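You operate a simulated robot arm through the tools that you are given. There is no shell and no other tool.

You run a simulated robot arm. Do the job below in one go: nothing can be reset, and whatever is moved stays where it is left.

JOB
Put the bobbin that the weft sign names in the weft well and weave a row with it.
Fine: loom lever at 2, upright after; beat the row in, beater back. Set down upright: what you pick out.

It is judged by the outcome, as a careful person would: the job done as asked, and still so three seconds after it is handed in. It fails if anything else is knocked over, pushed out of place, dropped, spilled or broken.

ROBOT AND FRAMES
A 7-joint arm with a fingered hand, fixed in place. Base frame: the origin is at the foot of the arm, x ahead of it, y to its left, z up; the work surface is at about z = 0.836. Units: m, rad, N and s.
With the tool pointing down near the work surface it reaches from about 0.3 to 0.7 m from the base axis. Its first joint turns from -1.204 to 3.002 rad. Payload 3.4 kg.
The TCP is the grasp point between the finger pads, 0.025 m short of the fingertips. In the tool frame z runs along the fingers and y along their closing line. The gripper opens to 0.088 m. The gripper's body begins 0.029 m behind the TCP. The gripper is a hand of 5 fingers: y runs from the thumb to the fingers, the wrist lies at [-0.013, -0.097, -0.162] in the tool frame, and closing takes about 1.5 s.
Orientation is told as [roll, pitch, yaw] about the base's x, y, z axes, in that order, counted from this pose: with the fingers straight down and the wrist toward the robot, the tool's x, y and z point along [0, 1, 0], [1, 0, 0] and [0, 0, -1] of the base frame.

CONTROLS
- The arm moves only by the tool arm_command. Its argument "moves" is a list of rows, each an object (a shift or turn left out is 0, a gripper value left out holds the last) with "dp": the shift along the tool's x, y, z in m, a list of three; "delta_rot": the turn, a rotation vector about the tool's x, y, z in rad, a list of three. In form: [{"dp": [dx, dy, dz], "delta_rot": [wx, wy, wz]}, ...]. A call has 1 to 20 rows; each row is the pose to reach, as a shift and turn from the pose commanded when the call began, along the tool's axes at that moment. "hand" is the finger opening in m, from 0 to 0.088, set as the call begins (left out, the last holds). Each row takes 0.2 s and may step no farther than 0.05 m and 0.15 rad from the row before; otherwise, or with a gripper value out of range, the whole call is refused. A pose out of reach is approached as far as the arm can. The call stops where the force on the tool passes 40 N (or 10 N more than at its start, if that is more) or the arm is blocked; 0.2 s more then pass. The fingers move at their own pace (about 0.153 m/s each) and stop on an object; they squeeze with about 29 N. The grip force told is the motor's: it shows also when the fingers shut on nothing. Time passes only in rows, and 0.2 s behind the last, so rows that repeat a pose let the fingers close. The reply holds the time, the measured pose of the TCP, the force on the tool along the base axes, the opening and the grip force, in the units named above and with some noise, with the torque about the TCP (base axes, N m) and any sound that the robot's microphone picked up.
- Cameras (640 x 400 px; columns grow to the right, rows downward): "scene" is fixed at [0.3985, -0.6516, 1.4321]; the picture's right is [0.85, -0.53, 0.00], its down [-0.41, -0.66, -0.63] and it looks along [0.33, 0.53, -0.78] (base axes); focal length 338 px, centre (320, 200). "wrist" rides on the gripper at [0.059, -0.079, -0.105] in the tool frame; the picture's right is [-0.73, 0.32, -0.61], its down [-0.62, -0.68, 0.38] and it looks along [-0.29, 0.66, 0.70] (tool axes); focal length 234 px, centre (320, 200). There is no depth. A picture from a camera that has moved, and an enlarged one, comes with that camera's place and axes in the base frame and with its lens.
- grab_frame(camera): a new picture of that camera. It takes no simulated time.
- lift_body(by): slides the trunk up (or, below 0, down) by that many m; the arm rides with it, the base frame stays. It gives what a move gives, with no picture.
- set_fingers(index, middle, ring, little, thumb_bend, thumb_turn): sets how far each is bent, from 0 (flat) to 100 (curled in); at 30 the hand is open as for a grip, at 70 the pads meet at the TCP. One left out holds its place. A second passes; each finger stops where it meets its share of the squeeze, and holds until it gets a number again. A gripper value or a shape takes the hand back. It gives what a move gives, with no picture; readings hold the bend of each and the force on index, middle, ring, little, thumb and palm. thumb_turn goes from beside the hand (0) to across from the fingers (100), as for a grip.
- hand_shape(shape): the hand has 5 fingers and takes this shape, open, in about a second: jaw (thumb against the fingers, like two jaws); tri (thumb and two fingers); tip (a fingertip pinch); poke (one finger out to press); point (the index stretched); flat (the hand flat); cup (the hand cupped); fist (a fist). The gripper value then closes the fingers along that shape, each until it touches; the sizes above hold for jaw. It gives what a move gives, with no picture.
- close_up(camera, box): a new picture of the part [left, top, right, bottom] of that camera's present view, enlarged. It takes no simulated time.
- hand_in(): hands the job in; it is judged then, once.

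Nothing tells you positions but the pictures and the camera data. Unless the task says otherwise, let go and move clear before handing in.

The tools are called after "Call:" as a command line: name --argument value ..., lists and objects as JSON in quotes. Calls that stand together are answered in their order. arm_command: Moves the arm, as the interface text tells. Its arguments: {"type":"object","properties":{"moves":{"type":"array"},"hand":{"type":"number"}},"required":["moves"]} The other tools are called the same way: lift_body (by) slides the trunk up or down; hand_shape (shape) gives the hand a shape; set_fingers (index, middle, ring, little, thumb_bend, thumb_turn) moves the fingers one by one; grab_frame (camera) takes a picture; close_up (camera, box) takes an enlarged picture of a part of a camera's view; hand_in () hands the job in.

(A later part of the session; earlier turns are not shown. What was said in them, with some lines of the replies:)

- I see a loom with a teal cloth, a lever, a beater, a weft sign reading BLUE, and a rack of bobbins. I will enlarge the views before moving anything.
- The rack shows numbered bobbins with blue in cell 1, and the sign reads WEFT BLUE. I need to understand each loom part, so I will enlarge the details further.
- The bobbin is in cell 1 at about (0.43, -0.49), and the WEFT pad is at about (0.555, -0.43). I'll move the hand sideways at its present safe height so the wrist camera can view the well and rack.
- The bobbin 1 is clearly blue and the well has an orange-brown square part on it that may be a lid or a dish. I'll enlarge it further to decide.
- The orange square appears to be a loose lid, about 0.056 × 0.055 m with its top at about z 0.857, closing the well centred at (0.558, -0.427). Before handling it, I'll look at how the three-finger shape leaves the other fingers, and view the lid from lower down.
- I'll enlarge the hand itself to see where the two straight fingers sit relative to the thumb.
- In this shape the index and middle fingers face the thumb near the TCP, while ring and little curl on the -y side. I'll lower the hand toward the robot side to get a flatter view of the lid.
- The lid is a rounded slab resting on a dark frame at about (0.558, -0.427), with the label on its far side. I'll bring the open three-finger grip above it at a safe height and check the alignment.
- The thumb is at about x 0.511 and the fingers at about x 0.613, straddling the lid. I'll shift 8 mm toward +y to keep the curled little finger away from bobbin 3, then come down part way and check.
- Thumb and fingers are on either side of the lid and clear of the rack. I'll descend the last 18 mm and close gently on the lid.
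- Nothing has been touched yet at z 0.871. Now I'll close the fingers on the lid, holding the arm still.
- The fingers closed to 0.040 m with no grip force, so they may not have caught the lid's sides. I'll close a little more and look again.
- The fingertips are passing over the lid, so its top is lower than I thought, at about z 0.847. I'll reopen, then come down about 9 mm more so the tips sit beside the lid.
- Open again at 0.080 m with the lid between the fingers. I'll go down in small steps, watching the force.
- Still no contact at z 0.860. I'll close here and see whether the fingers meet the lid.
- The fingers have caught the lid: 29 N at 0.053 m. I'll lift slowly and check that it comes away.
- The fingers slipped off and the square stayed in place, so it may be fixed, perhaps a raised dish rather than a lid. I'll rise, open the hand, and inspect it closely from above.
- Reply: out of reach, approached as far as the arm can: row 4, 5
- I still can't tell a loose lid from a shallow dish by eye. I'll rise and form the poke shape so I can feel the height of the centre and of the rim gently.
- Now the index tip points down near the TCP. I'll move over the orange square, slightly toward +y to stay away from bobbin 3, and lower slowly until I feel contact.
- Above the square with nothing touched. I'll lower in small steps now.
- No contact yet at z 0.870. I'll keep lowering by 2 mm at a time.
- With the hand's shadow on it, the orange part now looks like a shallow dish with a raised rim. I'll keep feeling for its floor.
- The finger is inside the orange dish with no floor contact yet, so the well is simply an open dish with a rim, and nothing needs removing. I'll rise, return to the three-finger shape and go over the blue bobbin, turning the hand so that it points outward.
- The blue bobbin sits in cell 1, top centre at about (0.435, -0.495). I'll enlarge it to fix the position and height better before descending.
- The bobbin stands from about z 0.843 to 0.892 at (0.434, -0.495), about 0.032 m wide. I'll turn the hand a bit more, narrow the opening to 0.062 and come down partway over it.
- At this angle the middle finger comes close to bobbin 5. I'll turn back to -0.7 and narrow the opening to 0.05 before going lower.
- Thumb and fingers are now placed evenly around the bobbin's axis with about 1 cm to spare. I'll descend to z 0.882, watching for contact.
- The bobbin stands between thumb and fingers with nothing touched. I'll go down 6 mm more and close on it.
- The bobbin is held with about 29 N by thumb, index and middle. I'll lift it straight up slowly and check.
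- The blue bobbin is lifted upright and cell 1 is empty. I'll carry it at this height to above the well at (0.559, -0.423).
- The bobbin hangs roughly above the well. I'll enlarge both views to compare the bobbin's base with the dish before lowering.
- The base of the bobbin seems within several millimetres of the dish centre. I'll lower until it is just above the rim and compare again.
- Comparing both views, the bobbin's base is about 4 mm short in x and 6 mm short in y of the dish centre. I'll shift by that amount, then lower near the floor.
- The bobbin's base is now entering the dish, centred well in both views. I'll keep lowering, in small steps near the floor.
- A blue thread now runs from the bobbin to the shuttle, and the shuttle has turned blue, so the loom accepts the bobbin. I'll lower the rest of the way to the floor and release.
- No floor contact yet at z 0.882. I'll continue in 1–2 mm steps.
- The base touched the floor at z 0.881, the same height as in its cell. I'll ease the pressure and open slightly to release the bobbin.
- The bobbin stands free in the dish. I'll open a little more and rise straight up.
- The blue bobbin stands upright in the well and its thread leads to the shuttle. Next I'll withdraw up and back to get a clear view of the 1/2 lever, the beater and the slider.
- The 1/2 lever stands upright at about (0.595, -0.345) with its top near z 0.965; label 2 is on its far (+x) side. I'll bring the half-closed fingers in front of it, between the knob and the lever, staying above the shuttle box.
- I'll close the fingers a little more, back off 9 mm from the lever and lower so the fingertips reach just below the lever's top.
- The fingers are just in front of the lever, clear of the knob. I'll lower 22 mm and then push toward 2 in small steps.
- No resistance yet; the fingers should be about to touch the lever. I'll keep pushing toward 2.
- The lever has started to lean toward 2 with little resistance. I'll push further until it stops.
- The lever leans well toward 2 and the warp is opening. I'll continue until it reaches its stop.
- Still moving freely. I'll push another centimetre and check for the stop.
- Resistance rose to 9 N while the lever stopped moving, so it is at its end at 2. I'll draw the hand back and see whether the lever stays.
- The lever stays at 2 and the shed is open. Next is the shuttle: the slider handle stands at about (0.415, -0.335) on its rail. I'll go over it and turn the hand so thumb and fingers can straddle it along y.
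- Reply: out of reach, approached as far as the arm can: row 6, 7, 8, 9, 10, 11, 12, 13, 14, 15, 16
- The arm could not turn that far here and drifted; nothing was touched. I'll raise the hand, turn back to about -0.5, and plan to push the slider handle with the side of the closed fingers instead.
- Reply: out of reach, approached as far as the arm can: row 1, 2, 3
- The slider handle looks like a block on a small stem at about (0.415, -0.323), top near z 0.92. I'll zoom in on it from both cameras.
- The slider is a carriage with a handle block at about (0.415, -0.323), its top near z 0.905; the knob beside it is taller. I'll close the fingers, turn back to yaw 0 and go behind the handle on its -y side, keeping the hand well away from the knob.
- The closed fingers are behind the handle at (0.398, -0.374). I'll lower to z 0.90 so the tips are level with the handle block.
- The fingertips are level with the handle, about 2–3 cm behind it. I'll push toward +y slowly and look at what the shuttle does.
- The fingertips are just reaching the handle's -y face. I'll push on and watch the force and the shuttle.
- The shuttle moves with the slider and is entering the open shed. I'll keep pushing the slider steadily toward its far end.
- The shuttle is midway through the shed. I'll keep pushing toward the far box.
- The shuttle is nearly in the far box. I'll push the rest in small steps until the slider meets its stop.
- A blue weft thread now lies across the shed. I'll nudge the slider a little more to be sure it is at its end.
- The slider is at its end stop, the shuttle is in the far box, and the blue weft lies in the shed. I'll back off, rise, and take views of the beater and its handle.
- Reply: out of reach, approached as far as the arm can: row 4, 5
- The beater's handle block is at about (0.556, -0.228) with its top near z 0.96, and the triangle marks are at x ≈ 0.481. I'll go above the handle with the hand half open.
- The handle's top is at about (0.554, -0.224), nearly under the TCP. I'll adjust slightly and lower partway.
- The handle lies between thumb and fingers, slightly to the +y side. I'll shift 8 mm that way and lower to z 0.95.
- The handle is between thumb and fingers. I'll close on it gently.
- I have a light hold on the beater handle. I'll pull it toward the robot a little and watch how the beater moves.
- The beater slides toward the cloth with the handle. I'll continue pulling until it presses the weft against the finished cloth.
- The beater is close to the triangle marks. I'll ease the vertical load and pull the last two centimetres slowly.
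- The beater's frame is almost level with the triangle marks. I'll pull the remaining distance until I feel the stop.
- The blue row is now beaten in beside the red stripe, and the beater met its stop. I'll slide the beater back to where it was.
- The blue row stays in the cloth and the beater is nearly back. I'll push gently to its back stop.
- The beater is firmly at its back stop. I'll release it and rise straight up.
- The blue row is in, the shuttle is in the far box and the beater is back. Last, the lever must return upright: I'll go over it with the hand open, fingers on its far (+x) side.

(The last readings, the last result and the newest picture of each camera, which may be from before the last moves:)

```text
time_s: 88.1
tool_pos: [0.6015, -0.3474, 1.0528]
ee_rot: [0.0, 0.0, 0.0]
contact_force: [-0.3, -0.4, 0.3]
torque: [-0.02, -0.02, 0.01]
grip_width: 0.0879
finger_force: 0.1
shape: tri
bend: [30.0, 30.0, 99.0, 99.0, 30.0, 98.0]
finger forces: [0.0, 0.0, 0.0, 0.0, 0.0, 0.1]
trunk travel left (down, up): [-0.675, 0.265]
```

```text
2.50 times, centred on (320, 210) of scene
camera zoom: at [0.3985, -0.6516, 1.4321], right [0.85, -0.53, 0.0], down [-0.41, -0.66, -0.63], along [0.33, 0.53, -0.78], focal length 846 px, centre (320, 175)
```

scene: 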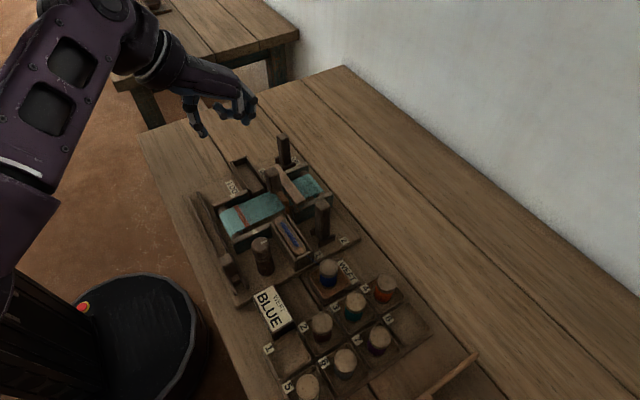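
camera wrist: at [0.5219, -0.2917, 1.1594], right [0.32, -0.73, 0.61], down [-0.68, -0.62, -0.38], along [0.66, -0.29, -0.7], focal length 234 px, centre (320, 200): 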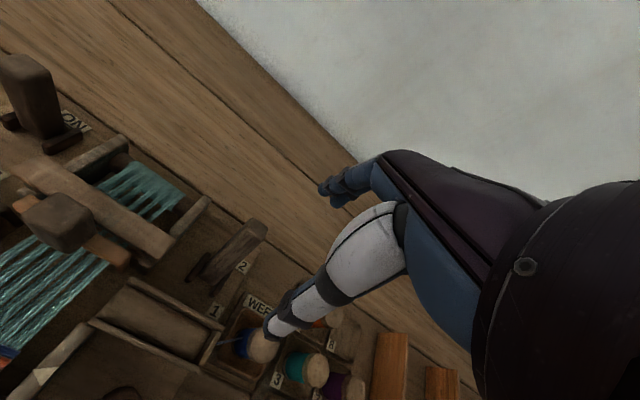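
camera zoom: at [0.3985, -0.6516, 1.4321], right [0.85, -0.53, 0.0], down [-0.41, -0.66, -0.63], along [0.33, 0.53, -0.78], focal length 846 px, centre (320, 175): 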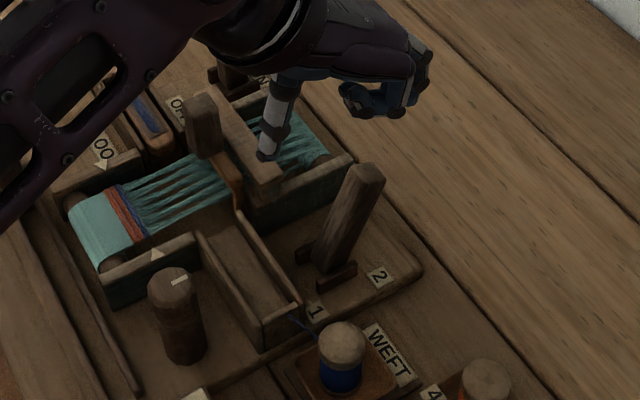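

The lever's top is at about (0.629, -0.342), z 0.955. I'll align and lower with the fingers just beyond it.

Call:
arm_command --moves '[{"dp": [0.004, 0.006, 0.02]}, {"dp": [0.004, 0.006, 0.05]}, {"dp": [0.004, 0.006, 0.07]}, {"dp": [0.004, 0.006, 0.07]}]'

Call:
close_up --camera "wrist" --box '[180, 130, 400, 330]'

Call:
close_up --camera "scene" --box '[260, 140, 400, 280]'

```text
time_s: 89.1
tool_pos: [0.6086, -0.342, 0.9811]
ee_rot: [0.001, 0.0, 0.0]
contact_force: [0.1, -0.6, -0.8]
torque: [0.01, -0.01, 0.04]
grip_width: 0.0881
finger_force: 0.1
shape: tri
bend: [30.0, 30.0, 99.0, 99.0, 30.0, 98.0]
finger forces: [0.1, 0.0, 0.0, 0.0, 0.1, 0.1]
trunk travel left (down, up): [-0.675, 0.265]
```

```text
2.00 times, centred on (290, 230) of wrist
camera zoom: at [0.5289, -0.2847, 1.0869], right [0.32, -0.73, 0.61], down [-0.68, -0.62, -0.38], along [0.66, -0.29, -0.7], focal length 468 px, centre (380, 140)
```

zoom: 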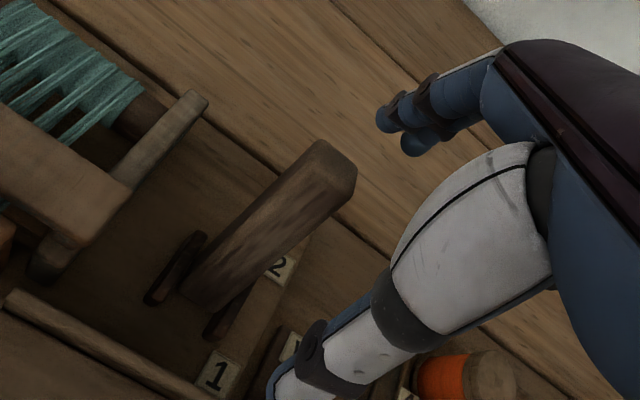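

```text
2.86 times, centred on (330, 210) of scene
camera zoom: at [0.3985, -0.6516, 1.4321], right [0.85, -0.53, 0.0], down [-0.41, -0.66, -0.63], along [0.33, 0.53, -0.78], focal length 967 px, centre (291, 171)
```

zoom: 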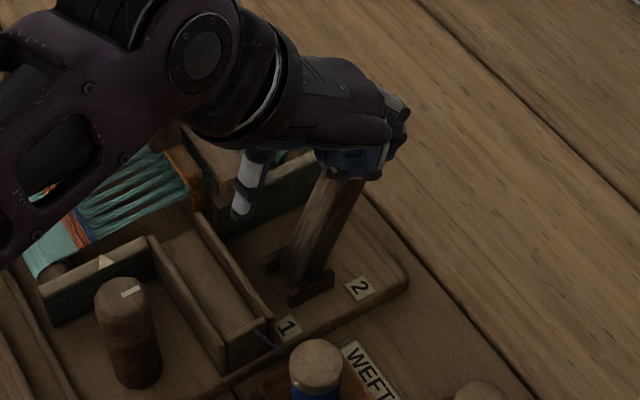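

Relative to the lever, the fingers are about 16 mm too far toward -y. I'll shift +y and then lower to z 0.952 with the lever between thumb and fingers.

Call:
arm_command --moves '[{"dp": [0.016, 0.0, 0.0]}, {"dp": [0.016, 0.0, 0.0]}, {"dp": [0.016, 0.0, 0.015]}, {"dp": [0.016, 0.0, 0.028]}, {"dp": [0.016, 0.0, 0.028]}]'

Call:
close_up --camera "wrist" --box '[180, 130, 400, 330]'

Call:
close_up --camera "scene" --box '[260, 140, 400, 280]'

```text
time_s: 90.3
tool_pos: [0.6084, -0.3238, 0.9542]
ee_rot: [0.001, 0.002, 0.0]
contact_force: [0.1, 0.3, -0.2]
torque: [0.0, -0.05, -0.02]
grip_width: 0.0881
finger_force: 0.1
shape: tri
bend: [30.0, 30.0, 99.0, 99.0, 30.0, 98.0]
finger forces: [0.0, 0.6, 0.1, 0.1, 0.0, 0.0]
trunk travel left (down, up): [-0.675, 0.265]
```

```text
2.00 times, centred on (290, 230) of wrist
camera zoom: at [0.528, -0.2665, 1.0593], right [0.32, -0.73, 0.61], down [-0.68, -0.62, -0.38], along [0.66, -0.29, -0.7], focal length 468 px, centre (380, 140)
```

zoom: 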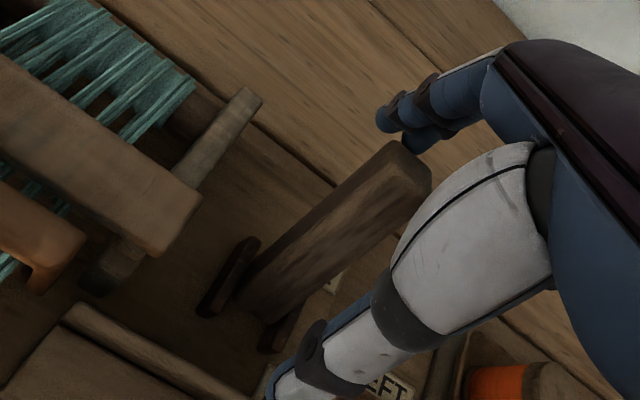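

```text
2.86 times, centred on (330, 210) of scene
camera zoom: at [0.3985, -0.6516, 1.4321], right [0.85, -0.53, 0.0], down [-0.41, -0.66, -0.63], along [0.33, 0.53, -0.78], focal length 967 px, centre (291, 171)
```

zoom: 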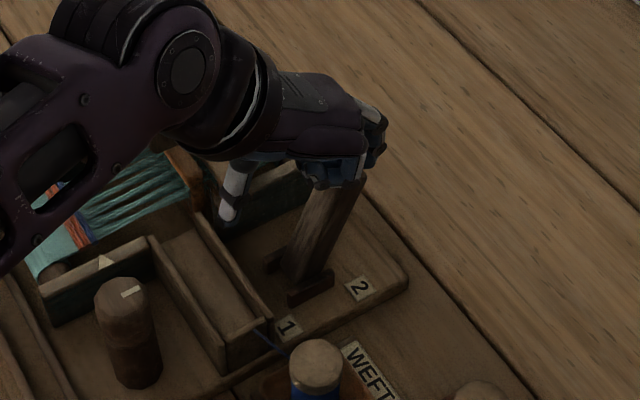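

The index finger is now lined up behind the lever. I'll draw the hand back toward the robot to bring the lever up, in stages.

Call:
arm_command --moves '[{"dp": [0.0, -0.01, 0.0]}, {"dp": [0.0, -0.02, 0.0]}, {"dp": [0.0, -0.03, 0.0]}, {"dp": [0.0, -0.03, 0.0]}]'

Call:
close_up --camera "wrist" --box '[180, 130, 400, 330]'

Call:
close_up --camera "scene" --box '[260, 140, 400, 280]'

```text
time_s: 91.3
tool_pos: [0.5781, -0.3244, 0.9535]
ee_rot: [-0.001, 0.002, 0.001]
contact_force: [0.3, -0.5, 0.2]
torque: [0.01, 0.0, 0.01]
grip_width: 0.088
finger_force: 0.1
shape: tri
bend: [30.0, 30.0, 99.0, 99.0, 30.0, 98.0]
finger forces: [0.1, 0.0, 0.0, 0.0, 0.1, 0.0]
trunk travel left (down, up): [-0.675, 0.265]
```

```text
2.00 times, centred on (290, 230) of wrist
camera zoom: at [0.4981, -0.2672, 1.0587], right [0.32, -0.73, 0.61], down [-0.68, -0.62, -0.38], along [0.66, -0.29, -0.7], focal length 468 px, centre (380, 140)
```

zoom: 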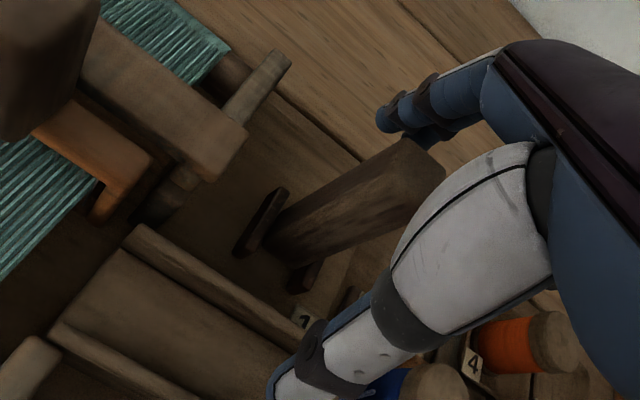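

```text
2.86 times, centred on (330, 210) of scene
camera zoom: at [0.3985, -0.6516, 1.4321], right [0.85, -0.53, 0.0], down [-0.41, -0.66, -0.63], along [0.33, 0.53, -0.78], focal length 967 px, centre (291, 171)
```

zoom: 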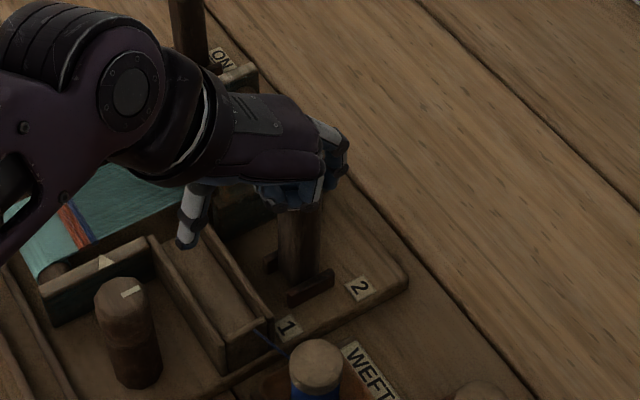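

The lever looks nearly upright and the shed has closed. I'll lift the hand away and check the lever's angle.

Call:
arm_command --moves '[{"dp": [0.0, 0.004, -0.01]}, {"dp": [0.0, 0.004, -0.04]}, {"dp": [0.0, 0.004, -0.08]}, {"dp": [0.0, -0.01, -0.12]}, {"dp": [0.03, -0.04, -0.15]}, {"dp": [0.06, -0.08, -0.16]}, {"dp": [0.1, -0.08, -0.17]}, {"dp": [0.1, -0.08, -0.17]}]'

Call:
close_up --camera "scene" --box '[260, 140, 400, 280]'

Call:
grab_frame --camera "wrist"

```text
refused: row 5 steps farther than a row can; nothing moved
```

```text
2.86 times, centred on (330, 210) of scene
camera zoom: at [0.3985, -0.6516, 1.4321], right [0.85, -0.53, 0.0], down [-0.41, -0.66, -0.63], along [0.33, 0.53, -0.78], focal length 967 px, centre (291, 171)
```

zoom: 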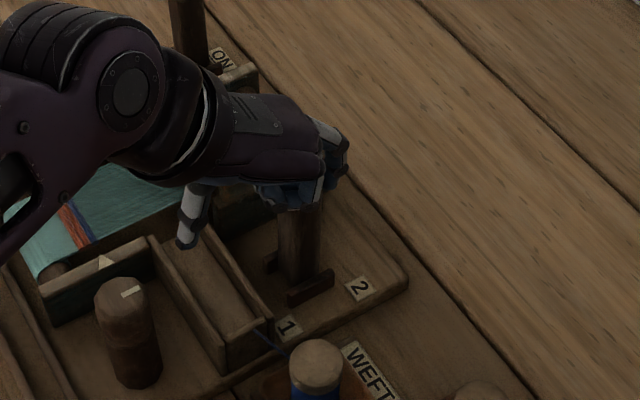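

```text
taken
camera wrist: at [0.4981, -0.2672, 1.0587], right [0.32, -0.73, 0.61], down [-0.68, -0.62, -0.38], along [0.66, -0.29, -0.7], focal length 234 px, centre (320, 200)
```

wrist: 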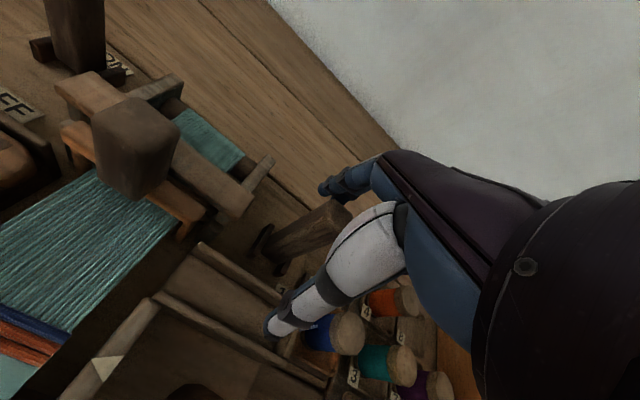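

That call was refused for a step that was too long; nothing moved. I'll raise the hand in smaller steps and move it aside to see the lever.

Call:
arm_command --moves '[{"dp": [0.0, 0.003, -0.01]}, {"dp": [0.0, 0.003, -0.04]}, {"dp": [0.0, 0.003, -0.08]}, {"dp": [0.0, 0.0, -0.12]}, {"dp": [0.02, -0.025, -0.14]}, {"dp": [0.05, -0.05, -0.155]}, {"dp": [0.08, -0.08, -0.16]}, {"dp": [0.1, -0.085, -0.17]}, {"dp": [0.1, -0.085, -0.17]}]'

Call:
close_up --camera "scene" --box '[260, 140, 400, 280]'

Call:
close_up --camera "scene" --box '[180, 110, 360, 310]'

Call:
grab_frame --camera "wrist"

```text
time_s: 93.3
tool_pos: [0.4946, -0.2253, 1.1249]
ee_rot: [0.0, 0.001, 0.0]
contact_force: [-0.2, -0.5, 0.1]
torque: [0.01, 0.02, -0.03]
grip_width: 0.0881
finger_force: 0.0
shape: tri
bend: [30.0, 30.0, 99.0, 99.0, 30.0, 98.0]
finger forces: [0.1, 0.1, 0.0, 0.1, 0.1, 0.0]
trunk travel left (down, up): [-0.675, 0.265]
```

```text
2.86 times, centred on (330, 210) of scene
camera zoom: at [0.3985, -0.6516, 1.4321], right [0.85, -0.53, 0.0], down [-0.41, -0.66, -0.63], along [0.33, 0.53, -0.78], focal length 967 px, centre (291, 171)
```

zoom: 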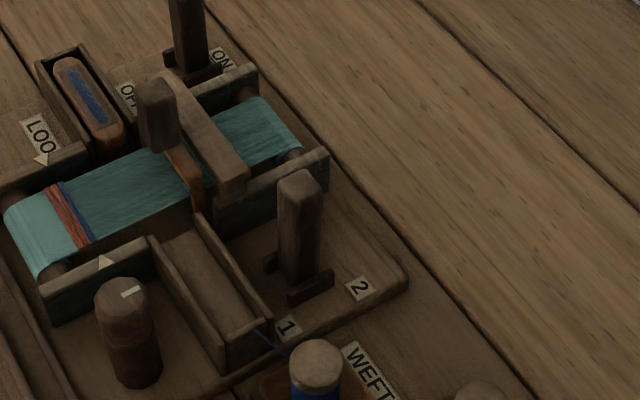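

```text
2.00 times, centred on (270, 210) of scene
camera zoom: at [0.3985, -0.6516, 1.4321], right [0.85, -0.53, 0.0], down [-0.41, -0.66, -0.63], along [0.33, 0.53, -0.78], focal length 677 px, centre (420, 180)
```

zoom: 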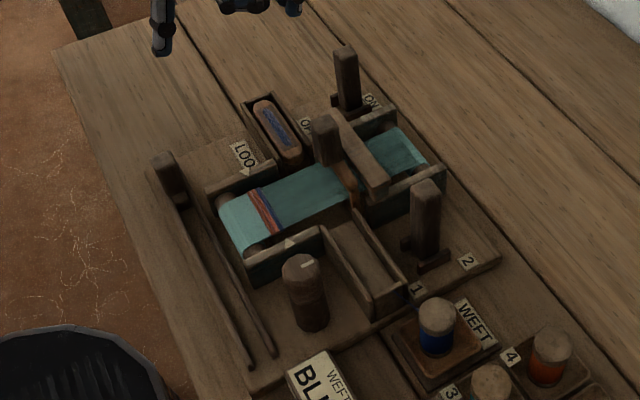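

```text
taken
camera wrist: at [0.4149, -0.1687, 1.2305], right [0.32, -0.73, 0.61], down [-0.68, -0.62, -0.38], along [0.66, -0.29, -0.7], focal length 234 px, centre (320, 200)
```

wrist: 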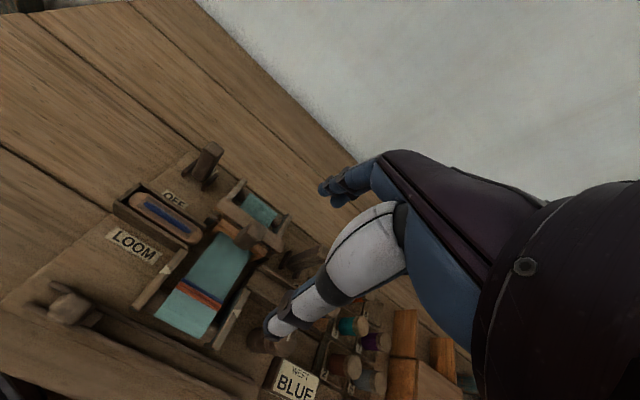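

The lever looks upright again and the warp is closed. I'll compare it at the same magnification as at the start, and check the rest of the bench.

Call:
close_up --camera "scene" --box '[270, 190, 370, 270]'

Call:
close_up --camera "scene" --box '[220, 125, 320, 205]'

Call:
close_up --camera "scene" --box '[240, 250, 440, 400]'

Call:
close_up --camera "scene" --box '[190, 170, 290, 250]'

```text
5.00 times, centred on (320, 230) of scene
camera zoom: at [0.3985, -0.6516, 1.4321], right [0.85, -0.53, 0.0], down [-0.41, -0.66, -0.63], along [0.33, 0.53, -0.78], focal length 1692 px, centre (320, 50)
```

zoom: 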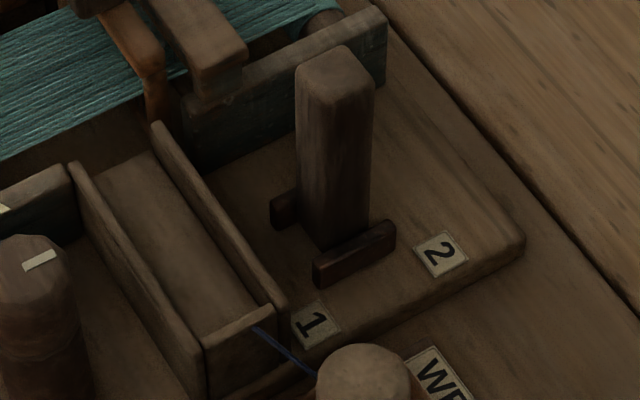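

```text
5.00 times, centred on (270, 165) of scene
camera zoom: at [0.3985, -0.6516, 1.4321], right [0.85, -0.53, 0.0], down [-0.41, -0.66, -0.63], along [0.33, 0.53, -0.78], focal length 1692 px, centre (570, 375)
```

zoom: 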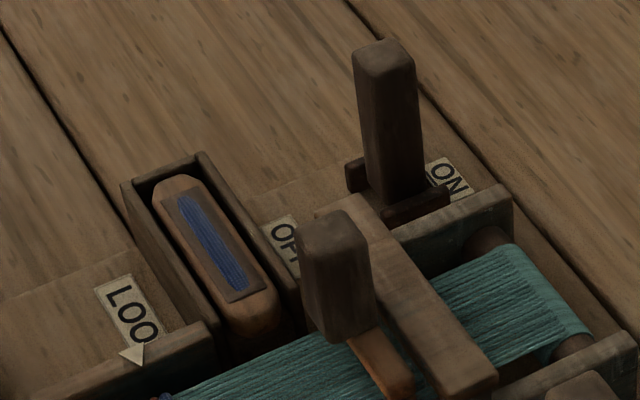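

```text
2.67 times, centred on (340, 325) of scene
camera zoom: at [0.3985, -0.6516, 1.4321], right [0.85, -0.53, 0.0], down [-0.41, -0.66, -0.63], along [0.33, 0.53, -0.78], focal length 902 px, centre (267, -133)
```

zoom: 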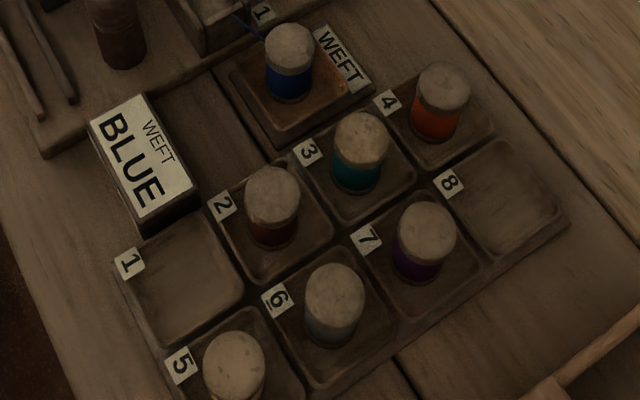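

```text
5.00 times, centred on (240, 210) of scene
camera zoom: at [0.3985, -0.6516, 1.4321], right [0.85, -0.53, 0.0], down [-0.41, -0.66, -0.63], along [0.33, 0.53, -0.78], focal length 1692 px, centre (720, 150)
```

zoom: 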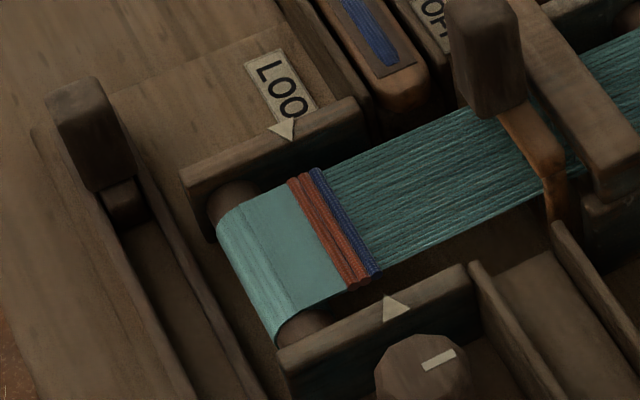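

The lever matches its starting upright picture, and the beater is back within about a millimetre. The blue row lies in the cloth beside the red one. The blue bobbin stands upright in the well, nothing else has moved, and the hand is clear, so I'm handing in.

Call:
hand_in

```text
The job is handed in.
```

The blue bobbin named on the sign is standing upright in the weft well, and one blue row is woven in next to the red one.

- **Lever:** I set it to 2 before passing the shuttle. It is upright again and matches its starting picture.
- **Shuttle:** I pushed the slider across to its stop, and the shuttle is now in the far box.
- **Beater:** I pulled it in until it met its stop at the triangle marks, then slid it back to its rear stop, within about a millimetre of where it started.
- **Rest of the bench:** The other bobbins, the sign, the knob and the ON/OFF lever look unchanged. I never used the ON/OFF lever, and it stayed upright.

Early on I mistook the well's dish for a lid: I gripped its edges and the fingers slipped off when I lifted. In the pictures the dish stayed in place. The hand is open and clear of everything.
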